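You operate a simulated robot arm through the tools that you are given. There is no shell and no other tool. Be economical: measure what you need, move in short steps, check, and stop when the job is done.

Carry out the task below with a simulated robot arm. There is one attempt and no reset: what you move stays moved.

## Task
Take the blue brush and leave it on the top of the grey bench. Fetch the brown cone and stand it on the top of the large brown box. Push the right bench drawer shut. Turn the tension knob 27 to 2. Take the white bobbin from the lower shelf of the grey stand and leave it on the top of the green stand. Put the white ring on the top of the low steel stand away on the top of the grey table. Put the yellow ring on the top of the low steel stand away on the top of the grey table. Count the yellow cones on the top of the low steel stand, then put as many of the grey bobbins from the top of the low steel stand on the top of the brown box behind the teal tray. Lift the yellow lid open. Any order will do. Set down upright: brown cone, white bobbin, grey bobbin.

Only the result counts: the job must be done as asked and must still hold three seconds after the hand-in. Knocking over, shifting, dropping, spilling or breaking anything else fails it. A push-on lid holds only when it is set on centred and level and pressed home; a screw cap is set on level and turned clockwise until tight.

## Robot
A 6-joint arm with a two-finger gripper on a trunk, on a base that drives. Base frame: it is fixed to the floor where the robot stands at the start and does not move with it; the origin is under the middle of the robot, x ahead of it, y to its left, z up; the surface under the hand at the start is at about z = 880. Units: mm, rad, N and s.
With the tool pointing down near the work surface it reaches from about 280 to 720 mm from the robot's upright axis, wherever it stands. Its first joint turns from -2.897 to 2.897 rad. Places, roughly: blue brush (6x4x5 cm) [500, 0, 900]; brown cone (10x10x17 cm) [600, -100, 900]; grey bobbin (5x5x17 cm) [-5100, -2800, 700]; right bench drawer [400, -400, 800]; tension knob 27 [-2700, -4600, 600]; top of the brown box behind the teal tray [-5900, -1800, 800]; top of the green stand [-2500, -2300, 800]; top of the grey bench [700, 2300, 900]; top of the grey table [-5100, 4800, 800]; top of the large brown box [-4300, 200, 1000]; white bobbin (5x5x17 cm) [-5500, -4600, 700]; white ring (4x4x2 cm) [-5200, -3100, 600]; yellow cone [-5000, -2750, 750]; yellow lid [900, -3200, 1000]; yellow ring (4x4x2 cm) [-5200, -2900, 600]. Payload 1.57 kg.
The tool frame sits at the grasp point between the pads (the TCP): z along the fingers, y along the line on which they close. The tips reach 21 mm beyond it. The gripper opens to 70 mm. The gripper's body begins 50 mm behind the TCP.
Orientation is that of the tool frame in the base frame, as [roll, pitch, yaw] about the fixed x, y, z axes, in that order (R = Rz(yaw) Ry(pitch) Rx(roll)). With the fingers straight down and closing along the base's y, the tool's x points along the base's -x, its y along +y and its z along -z.

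## Interface
- The arm moves only by the tool servo_tool. Its arguments are lists of equal length, an entry for each row: "jaw": the opening, from 0 (shut) to 1 (fully open); "xyz": the shift along the base's x, y, z in units of 25 mm (1.0 is 25 mm), a list of three; "rot": the turn, a rotation vector about the base's x, y, z in units of 8 degrees (1.0 is 8 degrees), a list of three. In form: {"jaw": [jaw, ...], "xyz": [[tx, ty, tz], ...], "rot": [[wx, wy, wz], ...]}. A call has 1 to 12 rows; each row shifts and turns the commanded pose from where the row before left it. A call with a number of a shift or a turn outside -1 to 1 is refused whole. A row lasts 0.2 s, in which the tool goes at most 50 mm and 0.15 rad; a call with a longer step from one row to the next is refused whole, and so is a gripper value outside its range. Where a pose cannot be reached the arm comes as near as it can. A force on the tool above 40 N (or 10 N above the force at the start of the call, whichever is more), or a blocked arm, ends the call early, and 0.2 s more pass. Each finger halts on what it meets, pressing with about 30 N; the grip force reading is that of the motor and also rises with nothing between the fingers. The clock runs only during rows and for 0.2 s after the last one: add rows that do not move to give the fingers time. The reply holds the time, the measured pose of the TCP, the force on the tool along the base axes, the opening and the grip force, in the units named above and with some noise, with the torque about the TCP (base axes, N m) and any sound that the robot's microphone picked up.
- Cameras (640 x 400 px; columns grow to the right, rows downward): "scene" is now at [-6.9, 92.6, 1487.1]; the picture's right is [-0.76, -0.65, 0.00], its down [-0.46, 0.54, -0.70] and it looks along [0.45, -0.53, -0.71] (base axes); focal length 288 px, centre (320, 200). "wrist" rides on the gripper at [79, 4, -81] in the tool frame; the picture's right is [-0.05, 1.00, 0.00], its down [-0.67, -0.04, -0.74] and it looks along [-0.74, -0.04, 0.67] (tool axes); focal length 256 px, centre (320, 200).
- get_image(camera): a new picture of that camera. No time passes.
- steer(legs): drives the robot by 1 to 6 legs, each [ahead, left, turn to the left] in mm, mm and rad, along the robot's own axes; the way and the turn of a leg run together, so that a leg with both is an arc; at most 1500 mm and 3.142 rad a leg. The arm and the cameras ride along, it lands a little off, and it stops where it bumps. It gives what a move gives.
- turn_head(pan, tilt): turns the head with the scene camera to pan (to the left, within 2.705 rad either way) and tilt (down, from -0.506 to 1.204), counted from straight ahead of the robot. It gives what a move gives.
- pixel_to_xyz(camera, pixels): for up to 12 pixels [column, row] of the newest picture of that camera ("zoom" is the newest enlarged one), the place [x, y, z] in the base frame of the surface seen there, good to about 3 mm. No time passes.
- inspect(camera, box): a new picture of the part [left, top, right, bottom] of that camera's present view, enlarged. No time passes.
- job_done(): hands the job in; it is judged then, once.

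Keep the steps short. Do not move on a guess: measure, check each grasp and each placing, and mend mistakes. In all there are 329 turns and 204 pictures (those below and enlarged ones count). Leave the gripper open and the arm clear of the work at the hand-in unless told otherwise, and finish with a single line.

The tools are called after "Emit:" as name(argument=value, ...) on one line, values as JSON. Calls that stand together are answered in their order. servo_tool: Moves the arm, as the interface text tells. Its arguments: {"type":"object","properties":{"jaw":{"type":"array","items":{"type":"number"}},"xyz":{"type":"array","items":{"type":"array","items":{"type":"number"}}},"rot":{"type":"array","items":{"type":"array","items":{"type":"number"}}}},"required":["jaw","xyz","rot"]} The other tools are called the same way: steer (legs) drives the base; turn_head (pan, tilt) turns the head that bears the scene camera; get_image (camera) takes a picture; pixel_to_xyz (camera, pixels) gives the place of the surface under pixels of a picture; inspect (camera, box) takes an enlarged picture of a part of a camera's view; job_done () hands the job in.

At the start:

```text
time_s: 0.0
tcp_pos: [362.8, -65.6, 1149.1]
tool_rot: [3.141, 0.0, 3.141]
force: [0.0, 0.0, -0.1]
ft_torque: [-0.05, -0.01, 0.01]
gripper_width: 70.0
gripper_force: 0.0
robot x, y, heading: [-1.2, 2.7, -0.002]
head pan, tilt: [-0.864, 0.794]
```

scene: 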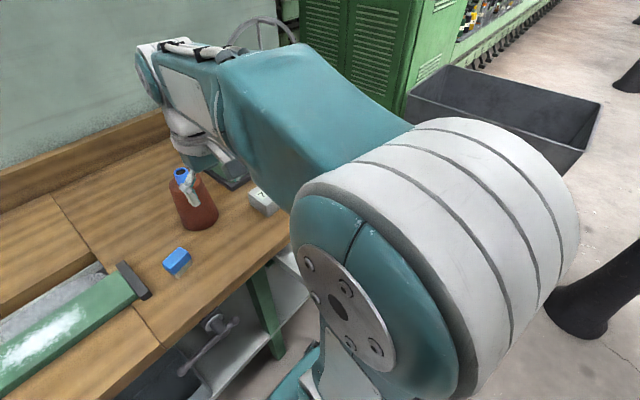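
wrist: 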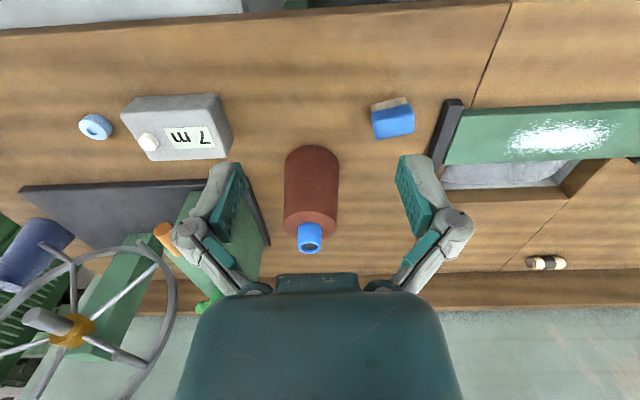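

I see the blue brush near wrist pixel (393,120) and the brown cone near (311,190). I'll measure both of them first.

Emit:
pixel_to_xyz(camera="wrist", pixels=[[393, 123], [374, 113], [413, 108], [376, 138], [414, 132], [390, 104], [311, 165], [310, 238], [286, 205], [338, 205], [311, 148], [430, 60]])

Emit:
inspect(camera="wrist", box=[260, 60, 460, 260])

```text
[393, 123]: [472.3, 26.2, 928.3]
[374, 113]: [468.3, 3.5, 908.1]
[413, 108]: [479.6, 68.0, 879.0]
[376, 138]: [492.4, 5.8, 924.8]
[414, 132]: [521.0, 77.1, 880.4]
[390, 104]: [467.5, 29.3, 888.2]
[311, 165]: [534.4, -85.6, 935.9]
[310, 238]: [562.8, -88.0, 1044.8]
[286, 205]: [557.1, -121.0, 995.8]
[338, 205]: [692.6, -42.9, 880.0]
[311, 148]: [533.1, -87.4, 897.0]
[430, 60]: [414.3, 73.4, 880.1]
```

```text
2.00 times, centred on (360, 160) of wrist
```

zoom: 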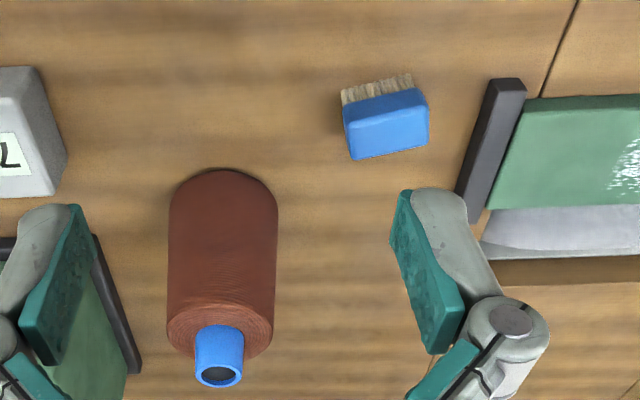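

Measuring the brush corners and the cone's tip in the zoom picture.

Emit:
pixel_to_xyz(camera="zoom", pixels=[[353, 155], [425, 138], [348, 130], [426, 112], [347, 113], [420, 94], [386, 130], [386, 145], [386, 115], [218, 330], [240, 340], [199, 340]])

Emit:
turn_head(pan=0, tilt=0.6)

Emit:
get_image(camera="scene")

```text
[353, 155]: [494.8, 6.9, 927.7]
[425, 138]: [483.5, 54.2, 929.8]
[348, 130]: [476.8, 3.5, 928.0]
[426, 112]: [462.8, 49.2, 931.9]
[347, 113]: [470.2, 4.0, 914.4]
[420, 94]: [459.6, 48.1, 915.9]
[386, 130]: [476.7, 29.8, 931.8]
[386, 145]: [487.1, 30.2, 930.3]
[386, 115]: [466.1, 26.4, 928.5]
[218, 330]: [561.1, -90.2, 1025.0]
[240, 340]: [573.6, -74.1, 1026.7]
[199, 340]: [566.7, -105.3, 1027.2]
```

```text
time_s: 1.2
tcp_pos: [363.1, -65.1, 1150.1]
tool_rot: [-3.141, 0.0, -3.142]
force: [0.5, -1.3, 0.2]
ft_torque: [0.02, -0.04, -0.02]
gripper_width: 70.0
gripper_force: 0.0
robot x, y, heading: [-0.7, -0.7, 0.0]
head pan, tilt: [0.0, 0.6]
```

```text
200 pictures are left
```

scene: 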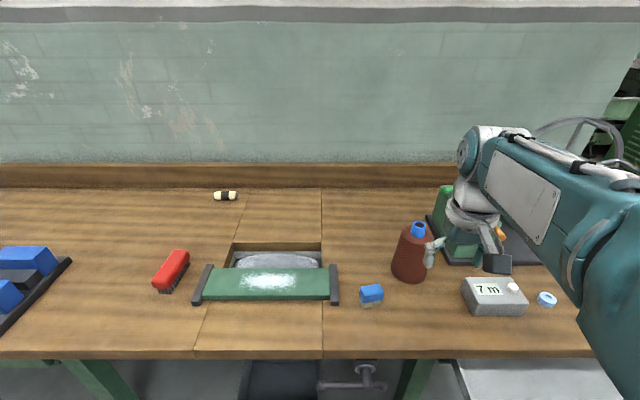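

The brush top is centred at about (479,29,930), with its long axis about 14° off y. I'll turn the tool -76° so the fingers close across the short side, and go above it.

Emit:
servo_tool(jaw=[1, 1, 1, 1, 1, 1, 1, 1, 1, 1], xyz=[[0.464, 0.376, -0.5], [0.464, 0.376, -0.5], [0.464, 0.376, -0.5], [0.464, 0.376, -0.5], [0.464, 0.376, -0.5], [0.464, 0.376, -0.5], [0.464, 0.376, -0.5], [0.464, 0.376, -0.5], [0.464, 0.376, -0.5], [0.464, 0.376, -0.5]], rot=[[0, 0, -0.954], [0, 0, -0.954], [0, 0, -0.954], [0, 0, -0.954], [0, 0, -0.954], [0, 0, -0.954], [0, 0, -0.954], [0, 0, -0.954], [0, 0, -0.954], [0, 0, -0.954]])

Emit:
get_image(camera="wrist")

```text
time_s: 3.4
tcp_pos: [478.1, 28.0, 1024.5]
tool_rot: [-3.14, 0.0, 1.807]
force: [0.5, 0.0, 0.2]
ft_torque: [0.01, 0.05, -0.02]
gripper_width: 70.2
gripper_force: 0.0
robot x, y, heading: [0.6, 0.2, -0.001]
head pan, tilt: [0.0, 0.6]
```

```text
199 pictures are left
```

wrist: 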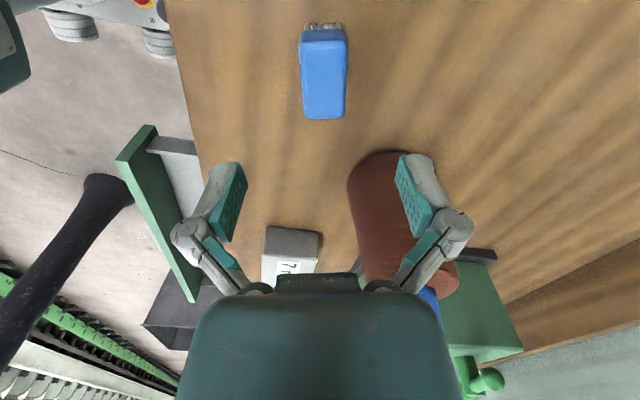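

The brush sits square between the fingers (about pixel (324,75)). I'll check its place before descending.

Emit:
pixel_to_xyz(camera="wrist", pixels=[[303, 70], [344, 70], [325, 45], [325, 110], [325, 75]])

```text
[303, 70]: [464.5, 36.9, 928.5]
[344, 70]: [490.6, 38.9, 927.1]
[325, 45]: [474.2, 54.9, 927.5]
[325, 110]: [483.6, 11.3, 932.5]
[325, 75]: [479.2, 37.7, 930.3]
```

It's centred at about (479,32). Descending to z≈914 and closing.

Emit:
servo_tool(jaw=[1, 1, 1, 1, 1, 0, 0, 0, 0], xyz=[[0, 0.1, -0.88], [0, 0, -0.88], [0, 0, -0.88], [0, 0, -0.88], [0, 0, -0.88], [0, 0, 0], [0, 0, 0], [0, 0, 0], [0, 0, 0]], rot=[[0, 0, 0], [0, 0, 0], [0, 0, 0], [0, 0, 0], [0, 0, 0], [0, 0, 0], [0, 0, 0], [0, 0, 0], [0, 0, 0]])

```text
time_s: 5.4
tcp_pos: [479.0, 30.7, 914.2]
tool_rot: [-3.141, 0.003, 1.809]
force: [0.5, 0.3, 11.6]
ft_torque: [-0.03, -0.03, -0.02]
gripper_width: 30.6
gripper_force: 30.4
robot x, y, heading: [-1.1, 1.4, -0.003]
head pan, tilt: [0.0, 0.6]
```

Gripped (30.6 mm). Lifting and drawing in.

Emit:
servo_tool(jaw=[0, 0, 0, 0, 0, 0, 0, 0, 0], xyz=[[0, 0, 1], [0, 0, 1], [0, 0, 1], [0, 0, 1], [0, 0, 1], [-0.5, 0, 1], [-1, 0, 1], [-1, 0, 1], [-1, 0, 1]], rot=[[0, 0, 0], [0, 0, 0], [0, 0, 0], [0, 0, 0], [0, 0, 0], [0, 0, 0], [0, 0, 0], [0, 0, 0], [0, 0, 0]])

Emit:
turn_head(pan=1.3, tilt=0.35)

Emit:
get_image(camera="scene")

```text
time_s: 7.4
tcp_pos: [390.0, 30.4, 1139.3]
tool_rot: [-3.139, -0.001, 1.809]
force: [0.2, -0.2, 0.7]
ft_torque: [-0.04, 0.03, 0.0]
gripper_width: 31.0
gripper_force: 29.4
robot x, y, heading: [0.3, 1.7, -0.001]
head pan, tilt: [0.0, 0.6]
```

```text
time_s: 8.8
tcp_pos: [391.4, 33.5, 1138.4]
tool_rot: [-3.141, 0.0, 1.81]
force: [0.3, -0.1, -0.6]
ft_torque: [0.02, -0.03, 0.03]
gripper_width: 30.9
gripper_force: 30.7
robot x, y, heading: [-1.9, 0.1, -0.0]
head pan, tilt: [1.3, 0.351]
```

```text
198 pictures are left
```

scene: 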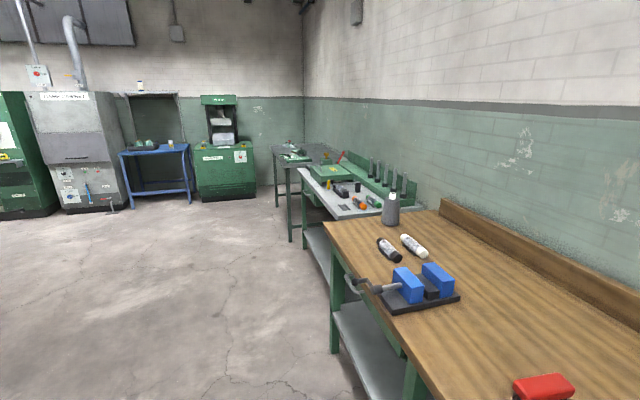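

Along the left I see the wooden bench end, then a grey-topped bench with small parts near (345,195), then a darker one. Measuring to identify the grey bench.

Emit:
pixel_to_xyz(camera="scene", pixels=[[350, 210], [318, 180], [335, 215], [370, 208], [332, 172], [290, 155], [327, 225], [385, 295], [155, 152], [220, 150], [305, 173], [400, 193]])

Emit:
inspect(camera="scene", box=[260, 130, 440, 250])

```text
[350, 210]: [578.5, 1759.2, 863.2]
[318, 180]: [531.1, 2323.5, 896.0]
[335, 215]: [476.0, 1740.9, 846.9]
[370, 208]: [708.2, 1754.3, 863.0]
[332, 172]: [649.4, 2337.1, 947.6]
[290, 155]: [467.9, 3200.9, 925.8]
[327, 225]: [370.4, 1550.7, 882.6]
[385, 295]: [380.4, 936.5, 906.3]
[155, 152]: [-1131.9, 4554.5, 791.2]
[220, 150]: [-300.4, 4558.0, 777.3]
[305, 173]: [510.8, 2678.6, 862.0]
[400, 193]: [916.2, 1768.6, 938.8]
```

```text
3.33 times, centred on (350, 190) of scene
```

zoom: 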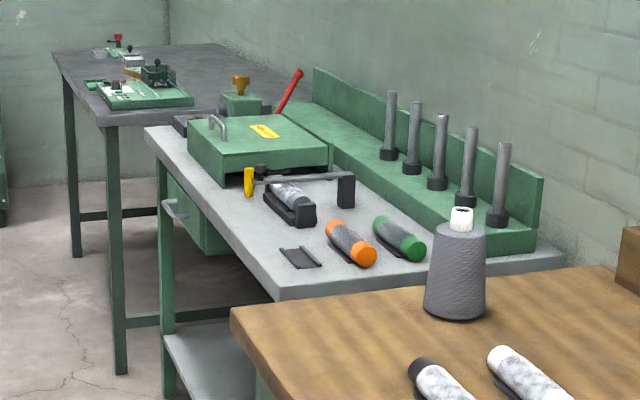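

The grey bench top (z≈862) runs from y≈1700 to 2700. The vice handle sticks out on the way, so I'll back off 150 mm and then drive left.

Emit:
steer(legs=[[-200, 0, 0], [0, 1000, 0], [0, 950, 0]])

Emit:
turn_head(pan=0.0, tilt=0.6)

Emit:
get_image(camera="scene")

```text
time_s: 19.9
tcp_pos: [163.2, 1997.5, 1138.9]
tool_rot: [-3.14, -0.001, 1.833]
force: [-0.5, -0.7, -0.3]
ft_torque: [0.02, -0.03, 0.04]
gripper_width: 31.0
gripper_force: 29.6
robot x, y, heading: [-233.8, 1958.8, 0.024]
head pan, tilt: [1.3, 0.351]
```

```text
time_s: 21.3
tcp_pos: [163.1, 1997.0, 1139.0]
tool_rot: [-3.141, 0.001, 1.833]
force: [0.4, 0.3, -0.5]
ft_torque: [-0.01, 0.02, 0.0]
gripper_width: 30.9
gripper_force: 29.7
robot x, y, heading: [-229.3, 1955.5, 0.029]
head pan, tilt: [0.0, 0.6]
```

```text
196 pictures are left
```

scene: 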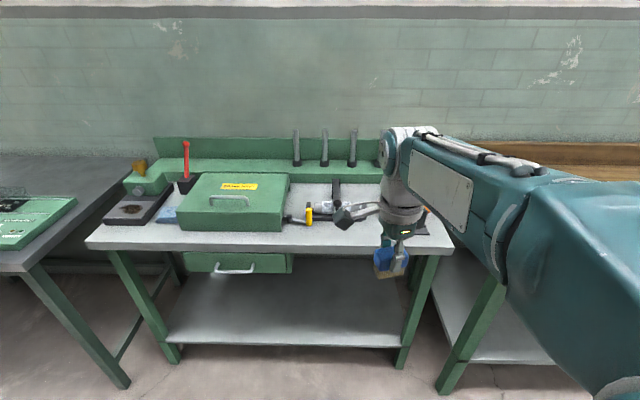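

The bench is ahead. Measuring free front spots near (330,232) and (150,235).

Emit:
pixel_to_xyz(camera="scene", pixels=[[330, 245], [335, 230], [290, 240], [355, 230], [380, 240], [310, 228], [345, 215], [420, 240], [280, 226], [180, 240]])

Emit:
get_image(camera="wrist")

```text
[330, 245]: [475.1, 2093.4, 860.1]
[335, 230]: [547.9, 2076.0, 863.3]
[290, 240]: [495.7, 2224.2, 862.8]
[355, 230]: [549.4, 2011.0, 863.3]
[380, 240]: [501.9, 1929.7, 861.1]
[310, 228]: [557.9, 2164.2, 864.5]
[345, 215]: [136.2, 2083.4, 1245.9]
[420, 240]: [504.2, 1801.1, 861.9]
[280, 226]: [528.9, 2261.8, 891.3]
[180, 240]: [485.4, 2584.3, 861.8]
```

```text
195 pictures are left
```

wrist: 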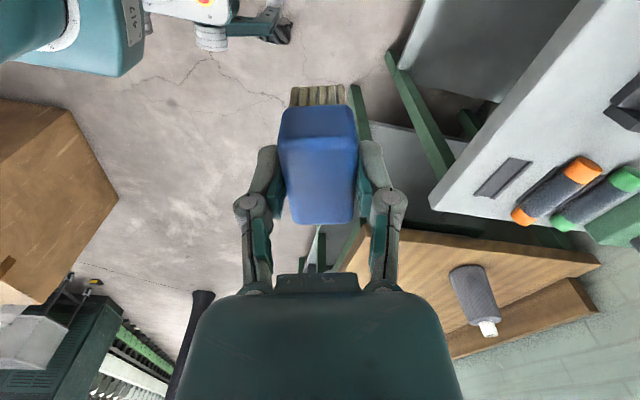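

Measuring the small dark plate and the yellow/black items to choose a clear spot.

Emit:
pixel_to_xyz(camera="wrist", pixels=[[480, 190], [520, 162], [500, 178], [625, 115], [620, 80], [560, 115], [520, 210], [500, 140]])

Emit:
inspect(camera="scene", box=[260, 170, 460, 270])

```text
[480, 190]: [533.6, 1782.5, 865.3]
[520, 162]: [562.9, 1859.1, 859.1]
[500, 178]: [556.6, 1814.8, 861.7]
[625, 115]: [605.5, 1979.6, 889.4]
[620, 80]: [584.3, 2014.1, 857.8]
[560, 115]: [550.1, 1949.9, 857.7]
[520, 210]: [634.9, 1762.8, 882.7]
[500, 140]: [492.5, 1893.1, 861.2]
```

```text
3.20 times, centred on (360, 220) of scene
```

zoom: 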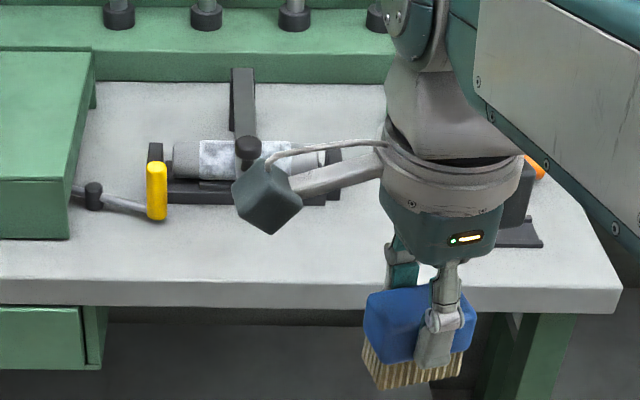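

The spot (525,2000) is clear. Driving 180 mm forward.

Emit:
steer(legs=[[180, 0, -0.025]])

```text
time_s: 22.9
tcp_pos: [349.4, 1989.2, 1138.3]
tool_rot: [-3.14, 0.0, 1.807]
force: [-0.2, -0.3, -0.7]
ft_torque: [0.0, -0.01, 0.02]
gripper_width: 30.9
gripper_force: 29.7
robot x, y, heading: [-44.3, 1960.8, -0.003]
head pan, tilt: [0.0, 0.6]
```

Extending over the spot and lowering.

Emit:
servo_tool(jaw=[0, 0, 0, 0, 0, 0, 0, 0, 0, 0], xyz=[[1, 0.07, -0.9], [1, 0.07, -0.9], [1, 0.07, -0.9], [1, 0.07, -0.9], [1, 0.07, -0.9], [1, 0.07, -0.9], [1, 0, -0.9], [0, 0, -0.9], [0, 0, -0.9], [0, 0, -0.5]], rot=[[0, 0, 0], [0, 0, 0], [0, 0, 0], [0, 0, 0], [0, 0, 0], [0, 0, 0], [0, 0, 0], [0, 0, 0], [0, 0, 0], [0, 0, 0]])

Emit:
get_image(camera="scene")

```text
time_s: 25.1
tcp_pos: [523.3, 2001.0, 924.3]
tool_rot: [-3.14, 0.002, 1.806]
force: [0.1, -0.5, -0.8]
ft_torque: [-0.03, 0.03, -0.02]
gripper_width: 30.8
gripper_force: 29.7
robot x, y, heading: [-42.8, 1956.8, -0.003]
head pan, tilt: [0.0, 0.6]
```

```text
193 pictures are left
```

scene: 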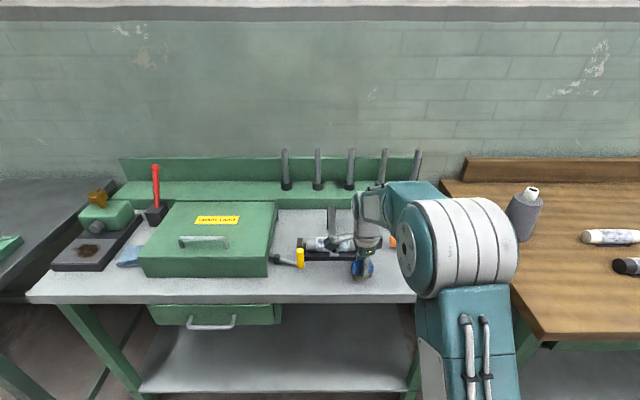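

Clear of other items. Lowering the last 27 mm gently until contact.

Emit:
servo_tool(jaw=[0, 0, 0, 0], xyz=[[0, 0, -0.6], [0, 0, -0.3], [0, 0, -0.15], [0, 0, 0]], rot=[[0, 0, 0], [0, 0, 0], [0, 0, 0], [0, 0, 0]])

```text
time_s: 26.1
tcp_pos: [523.2, 1999.9, 900.1]
tool_rot: [3.139, 0.003, 1.805]
force: [1.1, -0.4, 21.9]
ft_torque: [-0.03, -0.03, -0.02]
gripper_width: 31.2
gripper_force: 29.7
robot x, y, heading: [-43.3, 1958.2, -0.003]
head pan, tilt: [0.0, 0.6]
```

Contact (22 N). Opening and backing up.

Emit:
servo_tool(jaw=[0.6, 0.6, 0.8, 0.8, 0.8, 0.8, 0.8, 0.8, 0.8, 0.8, 0.8, 0.8], xyz=[[0, 0, 0.15], [0, 0, 0], [0, 0, 0], [0, 0, 1], [0, 0, 1], [0, 0, 1], [0, 0, 1], [0, 0, 1], [-1, 0, 1], [-1, 0, 1], [-1, 0, 1], [-1, 0, 1]], rot=[[0, 0, 0], [0, 0, 0], [0, 0, 0], [0, 0, 0], [0, 0, 0], [0, 0, 0], [0, 0, 0], [0, 0, 0], [0, 0, 0], [0, 0, 0], [0, 0, 0], [0, 0, 0]])

Emit:
inspect(camera="scene", box=[240, 190, 480, 340])

```text
time_s: 28.6
tcp_pos: [423.0, 2002.8, 1125.9]
tool_rot: [-3.14, 0.0, 1.806]
force: [-0.2, -0.6, 0.0]
ft_torque: [0.01, 0.01, 0.01]
gripper_width: 56.2
gripper_force: 0.1
robot x, y, heading: [-42.4, 1959.6, -0.005]
head pan, tilt: [0.0, 0.6]
```

```text
2.67 times, centred on (360, 265) of scene
```

zoom: 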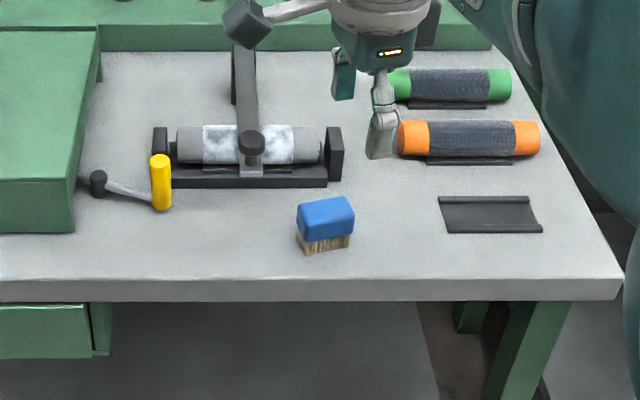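

The brush stands on the grey bench. Next is the drawer: I'll back off and drive right to about y=-330.

Emit:
steer(legs=[[-230, 0, 0], [0, -1150, 0], [0, -1150, 0]])

Emit:
turn_head(pan=-0.2, tilt=0.8)

Emit:
get_image(camera="scene")

```text
time_s: 41.3
tcp_pos: [226.4, -285.0, 1125.6]
tool_rot: [-3.14, 0.004, 1.829]
force: [-0.1, -0.4, -0.4]
ft_torque: [-0.04, 0.01, 0.02]
gripper_width: 55.8
gripper_force: 0.0
robot x, y, heading: [-238.9, -340.8, 0.021]
head pan, tilt: [0.0, 0.6]
```

```text
time_s: 42.0
tcp_pos: [225.1, -286.3, 1126.6]
tool_rot: [-3.14, -0.001, 1.832]
force: [0.1, -0.4, -0.2]
ft_torque: [0.0, -0.01, -0.02]
gripper_width: 56.1
gripper_force: 0.1
robot x, y, heading: [-238.8, -342.2, 0.022]
head pan, tilt: [-0.201, 0.799]
```

```text
191 pictures are left
```

scene: 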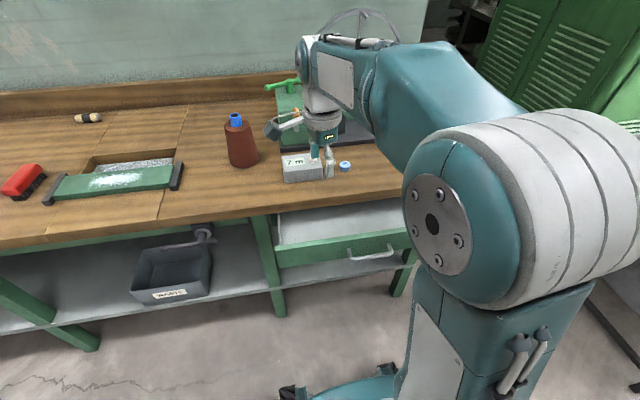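

The right drawer is open, its green front around (335,250). Measuring it.

Emit:
pixel_to_xyz(camera="scene", pixels=[[285, 260], [330, 252], [400, 241], [370, 256], [345, 240], [282, 247], [350, 215], [290, 218], [265, 230], [310, 200], [390, 248], [340, 262]])

Emit:
inspect(camera="scene", box=[240, 170, 440, 310])

```text
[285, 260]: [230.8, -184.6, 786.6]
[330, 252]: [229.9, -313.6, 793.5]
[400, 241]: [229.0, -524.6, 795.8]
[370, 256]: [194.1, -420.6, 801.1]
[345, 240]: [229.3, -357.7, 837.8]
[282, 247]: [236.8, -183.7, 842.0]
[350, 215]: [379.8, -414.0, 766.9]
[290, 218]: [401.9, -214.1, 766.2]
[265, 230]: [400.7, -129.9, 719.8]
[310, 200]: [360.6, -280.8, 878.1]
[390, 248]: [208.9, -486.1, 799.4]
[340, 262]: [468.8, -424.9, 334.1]
```

```text
2.86 times, centred on (340, 240) of scene
```

zoom: 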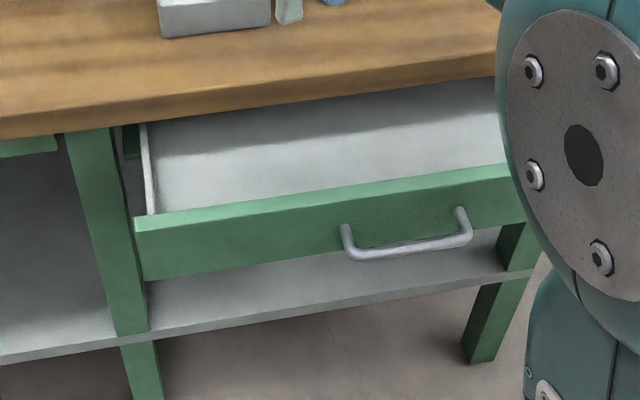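

The drawer front is at x≈230, with its handle at x≈194 (y -370 to -480). I'll push the face beside the handle with closed fingers held horizontal. First I back up 120 mm and turn the tool square.

Emit:
steer(legs=[[-120, 0, -0.02]])

Emit:
servo_tool(jaw=[0, 0, 0, 0, 0, 0, 0, 0, 0, 0], xyz=[[0.2, -0.23, 0], [0.2, -0.23, 0], [0.2, -0.23, 0], [0.2, -0.23, 0], [0.2, -0.23, 0], [0.2, -0.23, 0], [0.2, -0.23, 0], [0.2, -0.23, 0], [0.2, -0.23, 0], [0, -0.23, 0]], rot=[[0, 0, 0.938], [0, 0, 0.938], [0, 0, 0.938], [0, 0, 0.938], [0, 0, 0.938], [0, 0, 0.938], [0, 0, 0.938], [0, 0, 0.938], [0, 0, 0.938], [0, 0, 0.938]])

```text
time_s: 43.2
tcp_pos: [108.4, -295.4, 1126.0]
tool_rot: [-3.139, 0.003, 1.815]
force: [-1.0, 0.0, -0.5]
ft_torque: [-0.02, 0.0, -0.01]
gripper_width: 55.7
gripper_force: 0.2
robot x, y, heading: [-359.6, -340.7, 0.01]
head pan, tilt: [-0.201, 0.799]
```

```text
time_s: 45.4
tcp_pos: [152.9, -352.9, 1127.7]
tool_rot: [-3.141, 0.002, 3.128]
force: [0.0, 0.0, -0.3]
ft_torque: [0.01, -0.01, -0.02]
gripper_width: 0.0
gripper_force: 29.0
robot x, y, heading: [-360.2, -339.7, 0.002]
head pan, tilt: [-0.201, 0.799]
```

Tilting the tool horizontal while lowering to about z=870.

Emit:
servo_tool(jaw=[0, 0, 0, 0, 0, 0, 0, 0, 0, 0, 0, 0], xyz=[[0, 0.03, -0.86], [0, 0.03, -0.86], [0, 0.03, -0.86], [0, 0.03, -0.86], [0, 0.03, -0.86], [0, 0.03, -0.86], [0, 0.03, -0.86], [0, 0.03, -0.86], [0, 0.03, -0.86], [0, 0.03, -0.86], [0, 0.03, -0.86], [0, 0.03, -0.86]], rot=[[0, -0.938, 0], [0, -0.938, 0], [0, -0.938, 0], [0, -0.938, 0], [0, -0.938, 0], [0, -0.938, 0], [0, -0.938, 0], [0, -0.938, 0], [0, -0.938, 0], [0, -0.938, 0], [0, -0.938, 0], [0, -0.938, 0]])

Emit:
get_image(camera="scene")

```text
time_s: 48.0
tcp_pos: [154.1, -348.7, 876.1]
tool_rot: [1.54, 1.554, 1.541]
force: [-0.3, 0.0, -0.6]
ft_torque: [-0.02, 0.03, -0.01]
gripper_width: 0.0
gripper_force: 28.3
out of reach, approached as far as the arm can: row 6
robot x, y, heading: [-355.6, -343.5, 0.006]
head pan, tilt: [-0.201, 0.799]
```

```text
189 pictures are left
```

scene: 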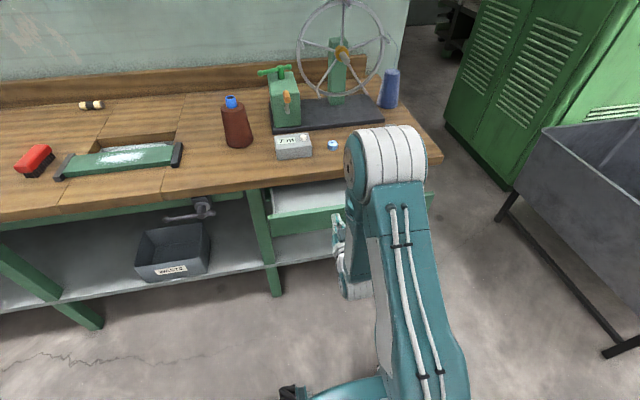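

The tool is horizontal at y≈-349, z 876. I'll shift slightly left and lower to z≈812, then begin the push.

Emit:
servo_tool(jaw=[0, 0, 0, 0, 0, 0], xyz=[[0, 0.4, -0.9], [0, 0, -0.9], [0, 0, -0.75], [0.7, 0, 0], [0.7, 0, 0], [0.6, 0, 0]], rot=[[0, 0, 0], [0, 0, 0], [0, 0, 0], [0, 0, 0], [0, 0, 0], [0, 0, 0]])

Emit:
inspect(camera="scene", box=[220, 170, 460, 320])

```text
time_s: 49.4
tcp_pos: [204.2, -337.8, 813.5]
tool_rot: [1.603, 1.552, 1.602]
force: [-0.2, 0.9, -0.5]
ft_torque: [-0.01, 0.01, -0.02]
gripper_width: 0.1
gripper_force: 28.8
robot x, y, heading: [-359.1, -343.9, 0.006]
head pan, tilt: [-0.201, 0.799]
```

```text
2.67 times, centred on (340, 245) of scene
```

zoom: 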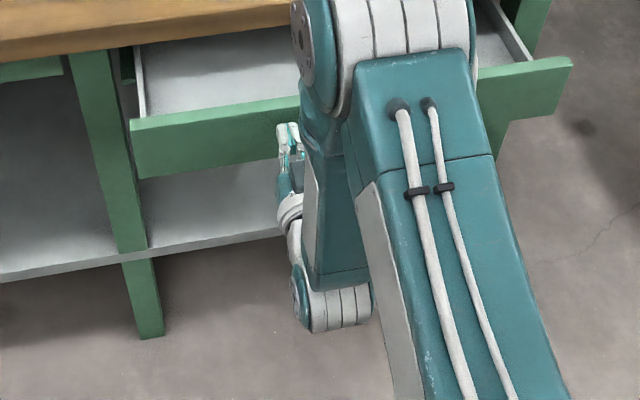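

The tip is just at the face. Pushing 120 mm.

Emit:
servo_tool(jaw=[0, 0, 0, 0, 0, 0], xyz=[[0.8, 0, 0], [0.8, 0, 0], [0.8, 0, 0], [0.8, 0, 0], [0.8, 0, 0], [0.8, 0, 0]], rot=[[0, 0, 0], [0, 0, 0], [0, 0, 0], [0, 0, 0], [0, 0, 0], [0, 0, 0]])

Emit:
get_image(camera="scene")

```text
time_s: 50.8
tcp_pos: [324.6, -338.8, 811.2]
tool_rot: [1.608, 1.553, 1.608]
force: [-0.9, -0.2, -0.2]
ft_torque: [0.05, -0.06, 0.01]
gripper_width: 0.2
gripper_force: 28.3
robot x, y, heading: [-360.8, -343.9, 0.002]
head pan, tilt: [-0.201, 0.799]
```

```text
187 pictures are left
```

scene: 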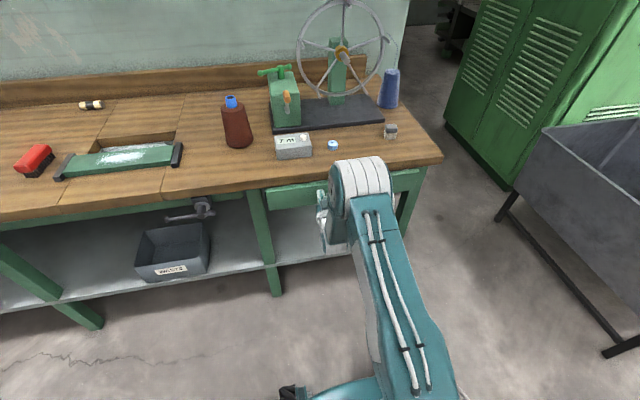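

Moving freely with the drawer. Continuing in small steps until a firm stop.

Emit:
servo_tool(jaw=[0, 0, 0, 0, 0, 0, 0, 0], xyz=[[0.5, 0, 0], [0.4, 0, 0], [0.4, 0, 0], [0.3, 0, 0], [0.3, 0, 0], [0.3, 0, 0], [0.3, 0, 0], [0.3, 0, 0]], rot=[[0, 0, 0], [0, 0, 0], [0, 0, 0], [0, 0, 0], [0, 0, 0], [0, 0, 0], [0, 0, 0], [0, 0, 0]])

Emit:
inspect(camera="scene", box=[220, 140, 460, 290])

```text
time_s: 52.1
tcp_pos: [368.0, -337.1, 811.3]
tool_rot: [1.554, 1.554, 1.553]
force: [-20.7, 0.6, 10.8]
ft_torque: [-0.01, -0.22, 0.05]
gripper_width: 5.9
gripper_force: 28.7
robot x, y, heading: [-361.1, -341.0, 0.002]
head pan, tilt: [-0.201, 0.799]
stopped in row 6: the force on the tool passed its limit at 58 N (the readings are from after the stop); the commanded pose is now the measured one
```

```text
2.67 times, centred on (340, 215) of scene
```

zoom: 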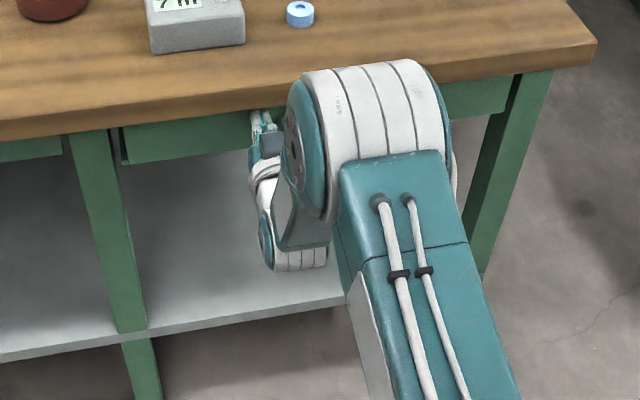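

A firm stop with the face at x≈389. Backing off to check the drawer.

Emit:
servo_tool(jaw=[0, 0, 0, 0, 0, 0], xyz=[[-0.8, 0, 0], [-0.8, 0, 0], [-0.8, 0, 0], [-0.8, 0, 0], [-0.8, 0, 0], [-0.8, 0, 0]], rot=[[0, 0, 0], [0, 0, 0], [0, 0, 0], [0, 0, 0], [0, 0, 0], [0, 0, 0]])

Emit:
get_image(camera="wrist")

Emit:
get_image(camera="scene")

Emit:
pixel_to_xyz(camera="scene", pixels=[[275, 198], [290, 195], [305, 192], [258, 230], [245, 215]])

```text
time_s: 53.5
tcp_pos: [246.6, -337.5, 810.0]
tool_rot: [1.676, 1.553, 1.676]
force: [-0.8, -0.2, 0.8]
ft_torque: [0.0, 0.01, -0.02]
gripper_width: 0.0
gripper_force: 28.7
robot x, y, heading: [-358.8, -339.1, 0.005]
head pan, tilt: [-0.201, 0.799]
```

```text
185 pictures are left
```

wrist: 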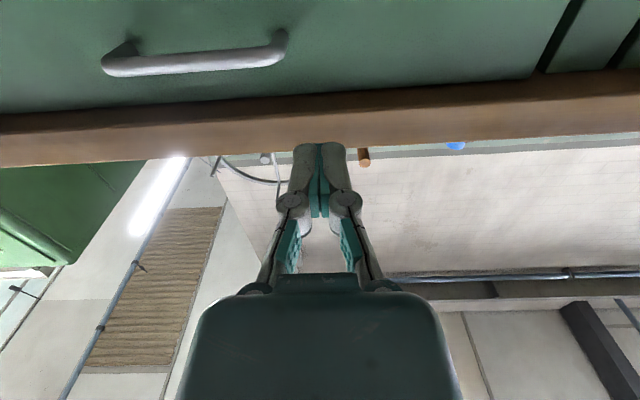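

```text
184 pictures are left
```

scene: 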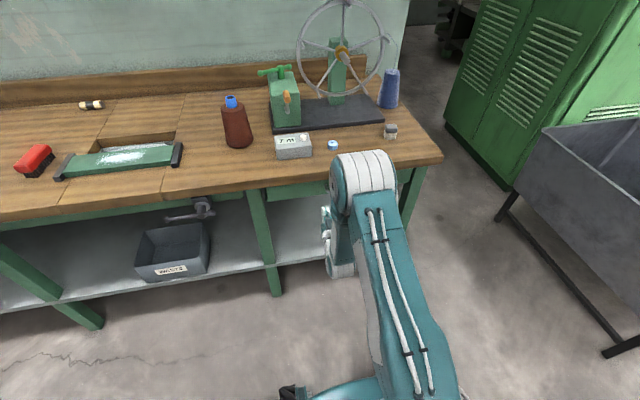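

```text
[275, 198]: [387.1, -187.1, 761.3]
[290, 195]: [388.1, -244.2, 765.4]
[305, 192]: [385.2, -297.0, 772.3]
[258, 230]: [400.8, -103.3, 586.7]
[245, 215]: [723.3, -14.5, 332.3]
```

The drawer face is now at x≈387. I'll compare it with the neighbouring closed drawer's front in the wrist picture.

Emit:
pixel_to_xyz(camera="wrist", pixels=[[460, 60], [520, 40], [595, 35], [632, 55], [60, 60], [20, 60]])

Emit:
inspect(camera="scene", box=[60, 140, 460, 300])

```text
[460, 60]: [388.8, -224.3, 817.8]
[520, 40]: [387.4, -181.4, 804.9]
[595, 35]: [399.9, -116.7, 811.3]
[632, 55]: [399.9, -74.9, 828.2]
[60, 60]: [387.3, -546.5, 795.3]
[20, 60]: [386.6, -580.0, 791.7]
```

```text
1.60 times, centred on (260, 220) of scene
```

zoom: 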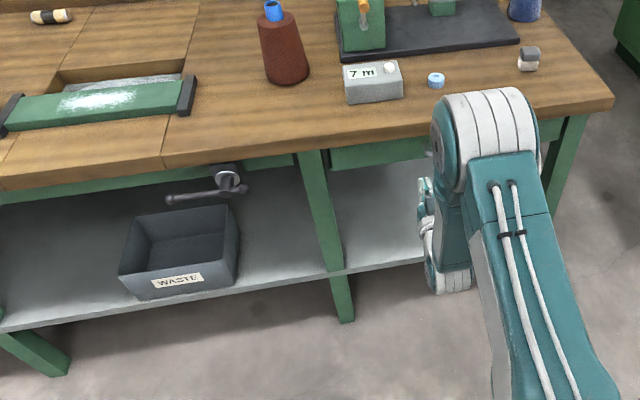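

The drawer front sits proud of the leg by its panel thickness and is parallel, against the stop, so it's shut. Next is the brown cone; I'll zoom in on it.

Emit:
inspect(camera="scene", box=[200, 85, 280, 155])

Emit:
pixel_to_xyz(camera="zoom", pixels=[[220, 150], [240, 150], [270, 150], [300, 150], [185, 250], [370, 430], [180, 400], [420, 400], [230, 90], [290, 90], [255, 60], [180, 150]])

```text
5.71 times, centred on (240, 120) of scene
```

zoom: 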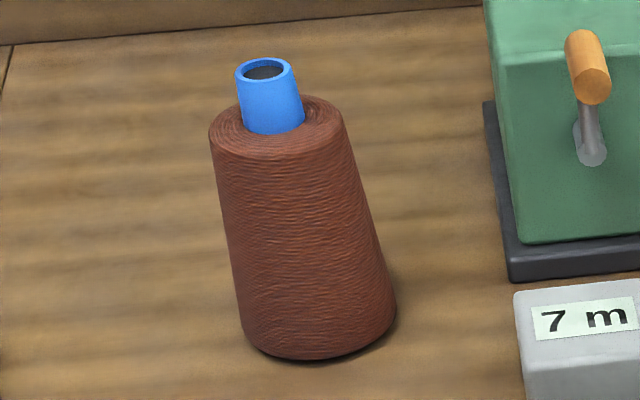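

```text
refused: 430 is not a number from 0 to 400
```

The blue core stands up from the top, tapering slightly. Measuring.

Emit:
pixel_to_xyz(camera="zoom", pixels=[[270, 130], [270, 90], [270, 145], [245, 90], [298, 90], [225, 150], [340, 130], [240, 68], [292, 68], [280, 350], [266, 58], [320, 250]])

```text
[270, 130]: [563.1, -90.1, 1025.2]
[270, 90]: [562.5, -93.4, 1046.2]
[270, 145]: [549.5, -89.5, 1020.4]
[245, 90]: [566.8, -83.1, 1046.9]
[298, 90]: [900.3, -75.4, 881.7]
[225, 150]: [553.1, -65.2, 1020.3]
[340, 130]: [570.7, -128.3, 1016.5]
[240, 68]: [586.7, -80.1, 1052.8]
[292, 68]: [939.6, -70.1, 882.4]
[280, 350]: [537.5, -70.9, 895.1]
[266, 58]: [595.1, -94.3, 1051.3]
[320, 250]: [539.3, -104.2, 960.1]
```

The core is 28–30 mm wide, from z 1022 to 1052, centred near (578,-92). Raising the tool and turning it down again.

Emit:
servo_tool(jaw=[0, 0, 0, 0, 0, 0, 0, 1, 1, 1, 1, 1], xyz=[[-0.6, 0, 1], [-0.6, 0, 1], [-0.6, 0, 1], [0, 0, 1], [0, 0, 1], [0, 0, 1], [0, 0, 1], [0, 0, 1], [0, 0, 1], [0, 0, 1], [0, 0, 1], [0, 0, 1]], rot=[[0, 0.938, 0], [0, 0.938, 0], [0, 0.938, 0], [0, 0.938, 0], [0, 0.938, 0], [0, 0.938, 0], [0, 0.938, 0], [0, 0.938, 0], [0, 0.938, 0], [0, 0.938, 0], [0, 0.938, 0], [0, 0.938, 0]])

```text
time_s: 56.1
tcp_pos: [204.7, -338.2, 1109.0]
tool_rot: [-3.139, -0.004, 3.124]
force: [0.4, 0.0, -0.6]
ft_torque: [-0.01, -0.03, 0.02]
gripper_width: 69.9
gripper_force: 0.1
robot x, y, heading: [-360.0, -340.8, 0.002]
head pan, tilt: [-0.201, 0.799]
```

Raising 70 mm, then driving so the tool comes in front of the cone.

Emit:
servo_tool(jaw=[1, 1, 1], xyz=[[0, 0, 1], [0, 0, 1], [-0.5, 0, 1]], rot=[[0, 0, 0], [0, 0, 0], [0, 0, 0]])

Emit:
steer(legs=[[0, 248, 0], [270, 0, 0]])

Emit:
get_image(camera="wrist")

```text
time_s: 56.9
tcp_pos: [192.1, -336.5, 1183.2]
tool_rot: [-3.141, -0.002, 3.125]
force: [0.6, 0.0, 0.6]
ft_torque: [-0.03, 0.03, 0.0]
gripper_width: 70.2
gripper_force: 0.0
robot x, y, heading: [-360.7, -335.4, 0.005]
head pan, tilt: [-0.201, 0.799]
```

```text
time_s: 60.3
tcp_pos: [468.4, -79.8, 1183.3]
tool_rot: [3.14, -0.002, 3.131]
force: [-0.3, 0.4, 0.1]
ft_torque: [-0.02, 0.02, -0.03]
gripper_width: 69.9
gripper_force: 0.0
robot x, y, heading: [-84.0, -81.9, 0.012]
head pan, tilt: [-0.201, 0.799]
```

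```text
181 pictures are left
```

wrist: 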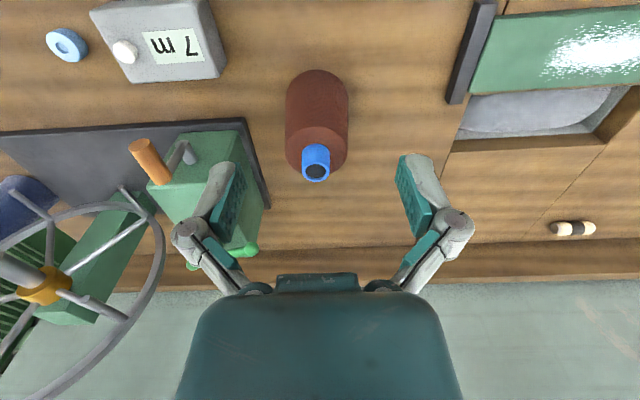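

The cone's core opening is at about (316,172). Measuring the rim.

Emit:
pixel_to_xyz(camera="wrist", pixels=[[305, 160], [327, 160], [316, 152], [316, 164], [316, 180], [303, 172], [329, 172], [316, 148], [150, 285], [146, 210], [195, 260]])

```text
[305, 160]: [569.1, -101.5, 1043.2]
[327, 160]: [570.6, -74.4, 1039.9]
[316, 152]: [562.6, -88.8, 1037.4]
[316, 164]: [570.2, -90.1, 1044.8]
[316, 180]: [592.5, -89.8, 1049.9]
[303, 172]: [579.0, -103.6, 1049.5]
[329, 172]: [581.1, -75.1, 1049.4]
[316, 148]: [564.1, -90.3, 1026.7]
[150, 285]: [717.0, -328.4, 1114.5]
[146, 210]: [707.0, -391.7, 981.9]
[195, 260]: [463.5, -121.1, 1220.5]
```

Core centre (579,-89.5), top 1051. Moving over it at z≈1080.

Emit:
servo_tool(jaw=[1, 1, 1, 1, 1, 1], xyz=[[0.885, -0.08, -0.826], [0.885, -0.08, -0.826], [0.885, -0.08, -0.826], [0.885, -0.08, -0.826], [0.885, -0.08, -0.826], [0, 0, 0]], rot=[[0, 0, 0], [0, 0, 0], [0, 0, 0], [0, 0, 0], [0, 0, 0], [0, 0, 0]])

Emit:
get_image(camera="wrist")

```text
time_s: 61.7
tcp_pos: [577.1, -86.6, 1081.8]
tool_rot: [-3.139, -0.002, 3.132]
force: [1.0, 0.0, -0.2]
ft_torque: [0.02, 0.08, 0.0]
gripper_width: 69.8
gripper_force: 0.1
robot x, y, heading: [-82.7, -89.7, 0.011]
head pan, tilt: [-0.201, 0.799]
```

```text
180 pictures are left
```

wrist: 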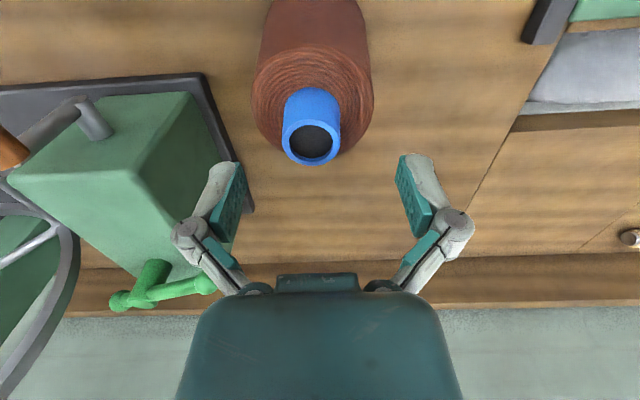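

Core is ~4 mm right of centre (column 311). Shifting y -3, x +2, descending to 1044, closing.

Emit:
servo_tool(jaw=[1, 1, 1, 0, 0, 0, 0, 0], xyz=[[0.08, -0.13, -0.5], [0, 0, -0.5], [0, 0, -0.5], [0, 0, 0], [0, 0, 0], [0, 0, 0], [0, 0, 0], [0, 0, 0]], rot=[[0, 0, 0], [0, 0, 0], [0, 0, 0], [0, 0, 0], [0, 0, 0], [0, 0, 0], [0, 0, 0], [0, 0, 0]])

```text
time_s: 63.5
tcp_pos: [579.7, -90.6, 1045.9]
tool_rot: [-3.141, 0.003, 3.129]
force: [3.0, 1.7, 28.6]
ft_torque: [-0.04, 0.07, -0.06]
gripper_width: 32.8
gripper_force: 29.8
robot x, y, heading: [-83.7, -88.2, 0.012]
head pan, tilt: [-0.201, 0.799]
```

Gripped at 32.8 mm. Lifting slowly.

Emit:
servo_tool(jaw=[0, 0, 0, 0, 0], xyz=[[0, 0, 0.3], [0, 0, 0.5], [0, 0, 0.8], [0, 0, 1], [0, 0, 1]], rot=[[0, 0, 0], [0, 0, 0], [0, 0, 0], [0, 0, 0], [0, 0, 0]])

Emit:
get_image(camera="wrist")

```text
time_s: 64.7
tcp_pos: [579.0, -91.1, 1131.9]
tool_rot: [-3.139, -0.003, 3.13]
force: [-0.3, 0.9, -5.1]
ft_torque: [0.01, 0.0, 0.02]
gripper_width: 33.0
gripper_force: 30.0
robot x, y, heading: [-84.9, -88.1, 0.013]
head pan, tilt: [-0.201, 0.799]
```

```text
179 pictures are left
```

wrist: 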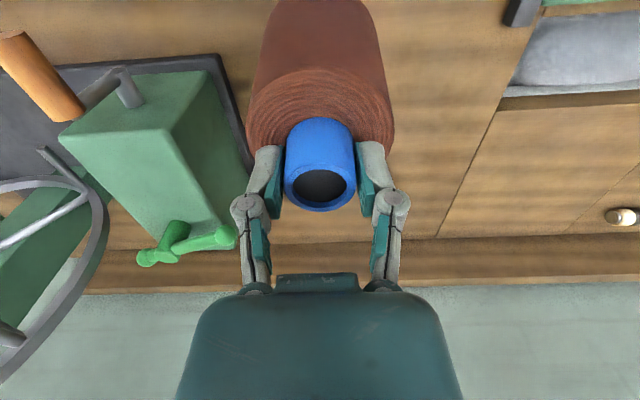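

Held securely (about 0.5 kg). Raising and drawing in for travel.

Emit:
servo_tool(jaw=[0, 0, 0, 0, 0, 0, 0, 0, 0], xyz=[[-0.8, 0, 0.8], [-0.8, 0, 0.8], [-0.8, 0, 0.8], [-0.8, 0, 0.8], [-0.8, 0, 0.8], [-0.8, 0, 0], [-0.8, 0, 0], [-0.8, 0, 0], [-0.8, 0, 0]], rot=[[0, 0, 0], [0, 0, 0], [0, 0, 0], [0, 0, 0], [0, 0, 0], [0, 0, 0], [0, 0, 0], [0, 0, 0], [0, 0, 0]])

Emit:
turn_head(pan=2.6, tilt=0.3)

Emit:
get_image(camera="scene")

Emit:
turn_head(pan=-2.6, tilt=0.3)

Emit:
get_image(camera="scene")

```text
time_s: 66.7
tcp_pos: [401.9, -90.3, 1231.8]
tool_rot: [-3.141, -0.002, 3.131]
force: [0.2, -0.1, -6.3]
ft_torque: [-0.01, 0.0, 0.01]
gripper_width: 32.9
gripper_force: 30.2
robot x, y, heading: [-84.8, -90.2, 0.014]
head pan, tilt: [-0.201, 0.799]
```

```text
time_s: 69.2
tcp_pos: [401.2, -90.3, 1230.2]
tool_rot: [-3.141, -0.003, 3.131]
force: [0.5, -1.2, -6.2]
ft_torque: [-0.01, -0.02, 0.01]
gripper_width: 32.7
gripper_force: 30.4
robot x, y, heading: [-79.7, -88.2, 0.012]
head pan, tilt: [2.601, 0.3]
```

```text
178 pictures are left
```

scene: 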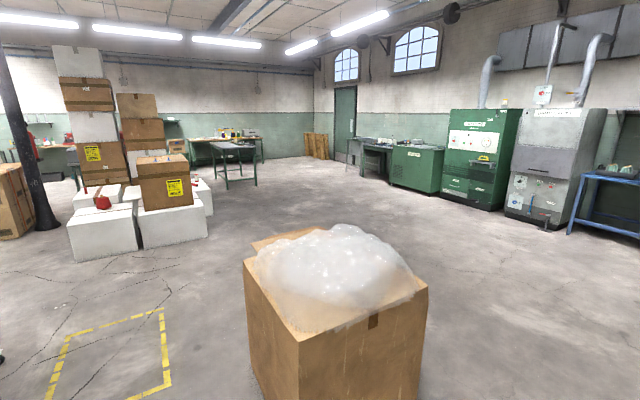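

```text
time_s: 73.2
tcp_pos: [401.7, -89.9, 1231.5]
tool_rot: [-3.138, -0.002, 3.131]
force: [0.3, -0.5, -6.7]
ft_torque: [0.0, -0.02, 0.06]
gripper_width: 32.6
gripper_force: 30.1
robot x, y, heading: [-87.2, -90.3, 0.008]
head pan, tilt: [-2.601, 0.3]
```

```text
177 pictures are left
```

scene: 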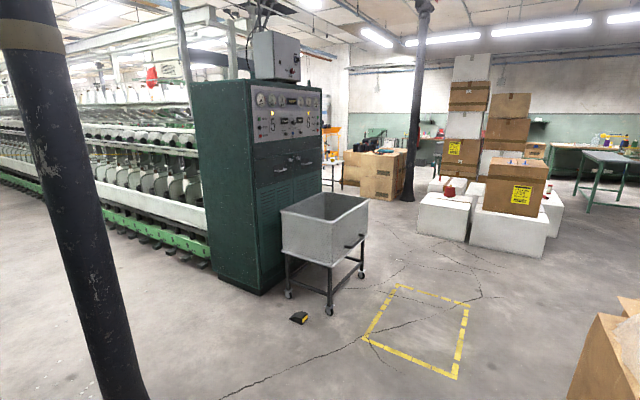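

I see stacked brown and white cartons near (515,185). Measuring positions for box tops and obstacles.

Emit:
pixel_to_xyz(camera="scene", pixels=[[518, 163], [510, 195], [535, 205], [510, 240], [375, 170], [610, 320], [410, 330], [440, 210], [320, 210], [298, 318], [410, 190], [500, 165]])

Emit:
inspect(camera="scene", box=[330, 80, 640, 270])

```text
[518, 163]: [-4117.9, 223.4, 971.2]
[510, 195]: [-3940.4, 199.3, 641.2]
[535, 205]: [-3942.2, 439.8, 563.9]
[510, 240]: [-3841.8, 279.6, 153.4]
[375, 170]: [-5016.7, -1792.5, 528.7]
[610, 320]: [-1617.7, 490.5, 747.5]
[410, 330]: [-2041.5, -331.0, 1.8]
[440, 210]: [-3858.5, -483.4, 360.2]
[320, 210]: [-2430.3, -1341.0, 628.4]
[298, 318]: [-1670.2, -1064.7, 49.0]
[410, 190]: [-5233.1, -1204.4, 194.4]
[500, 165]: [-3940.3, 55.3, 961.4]
```

```text
2.06 times, centred on (485, 175) of scene
```

zoom: 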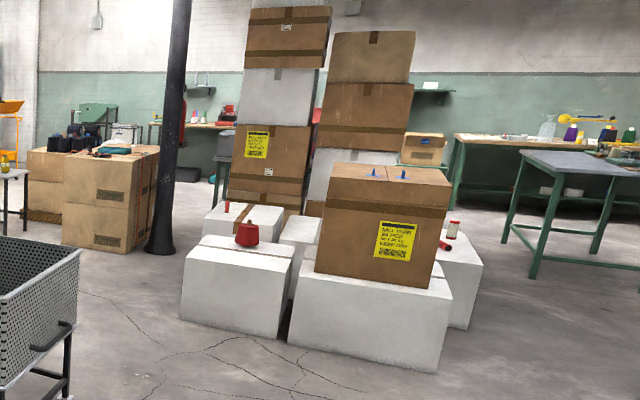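

The large brown box front is at x≈-3940, top z≈970, with two small blue things on it. I'll back away from the bench, turn about, and drive along y≈-250, clear of the bubble-wrap box.

Emit:
steer(legs=[[-450, 0, 0], [0, 0, 3.13], [0, 170, 0], [1400, 0, 0], [1000, 0, 0]])

Emit:
turn_head(pan=0, tilt=0.4)

Emit:
get_image(camera="scene")

```text
time_s: 96.0
tcp_pos: [-3456.8, -422.4, 1232.0]
tool_rot: [-3.139, -0.003, 0.045]
force: [-0.2, 0.6, -5.1]
ft_torque: [0.01, -0.03, 0.01]
gripper_width: 32.7
gripper_force: 30.7
robot x, y, heading: [-2972.9, -401.6, -3.078]
head pan, tilt: [-2.601, 0.3]
```

```text
time_s: 98.3
tcp_pos: [-3456.4, -422.7, 1233.1]
tool_rot: [-3.14, 0.0, 0.046]
force: [0.0, 1.0, -4.5]
ft_torque: [-0.02, -0.02, 0.0]
gripper_width: 32.7
gripper_force: 30.1
robot x, y, heading: [-2970.2, -401.0, -3.073]
head pan, tilt: [0.0, 0.4]
```

```text
175 pictures are left
```

scene: 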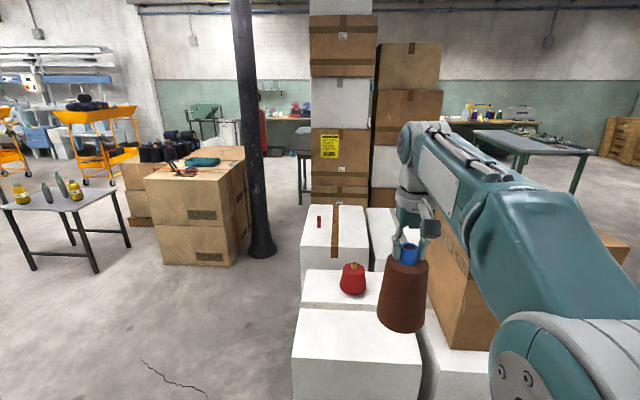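

I need to move right 600 mm, to y≈200, and straighten.

Emit:
steer(legs=[[0, 0, -0.065], [0, -600, 0]])

Emit:
turn_head(pan=0, tilt=0.5)

Emit:
get_image(camera="scene")

Emit:
get_image(camera="wrist")

```text
time_s: 102.2
tcp_pos: [-3466.1, 204.4, 1231.9]
tool_rot: [-3.139, -0.002, 0.0]
force: [0.2, -0.3, -6.3]
ft_torque: [0.0, -0.02, -0.01]
gripper_width: 32.9
gripper_force: 30.3
robot x, y, heading: [-2975.7, 210.4, -3.117]
head pan, tilt: [0.0, 0.4]
```

```text
time_s: 102.9
tcp_pos: [-3465.5, 205.6, 1232.4]
tool_rot: [-3.141, -0.002, 0.001]
force: [0.7, -0.9, -4.6]
ft_torque: [-0.04, 0.0, 0.01]
gripper_width: 32.7
gripper_force: 30.4
robot x, y, heading: [-2983.3, 210.8, -3.114]
head pan, tilt: [0.0, 0.499]
```

```text
174 pictures are left
```

scene: 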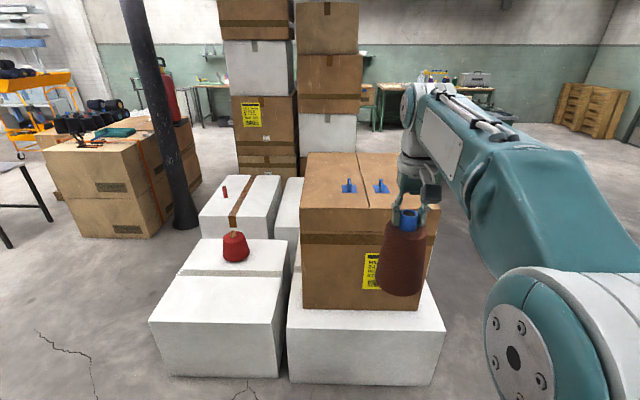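

```text
173 pictures are left
```

wrist: 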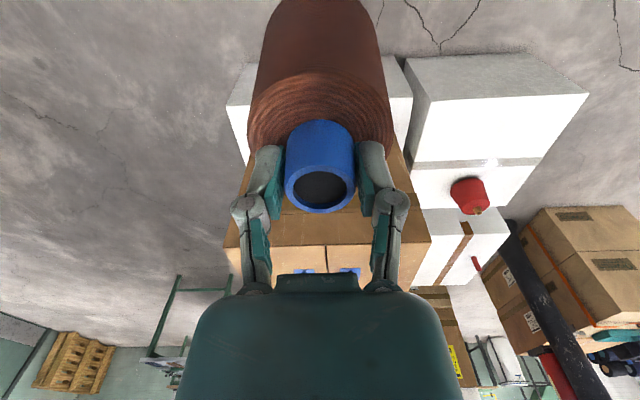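

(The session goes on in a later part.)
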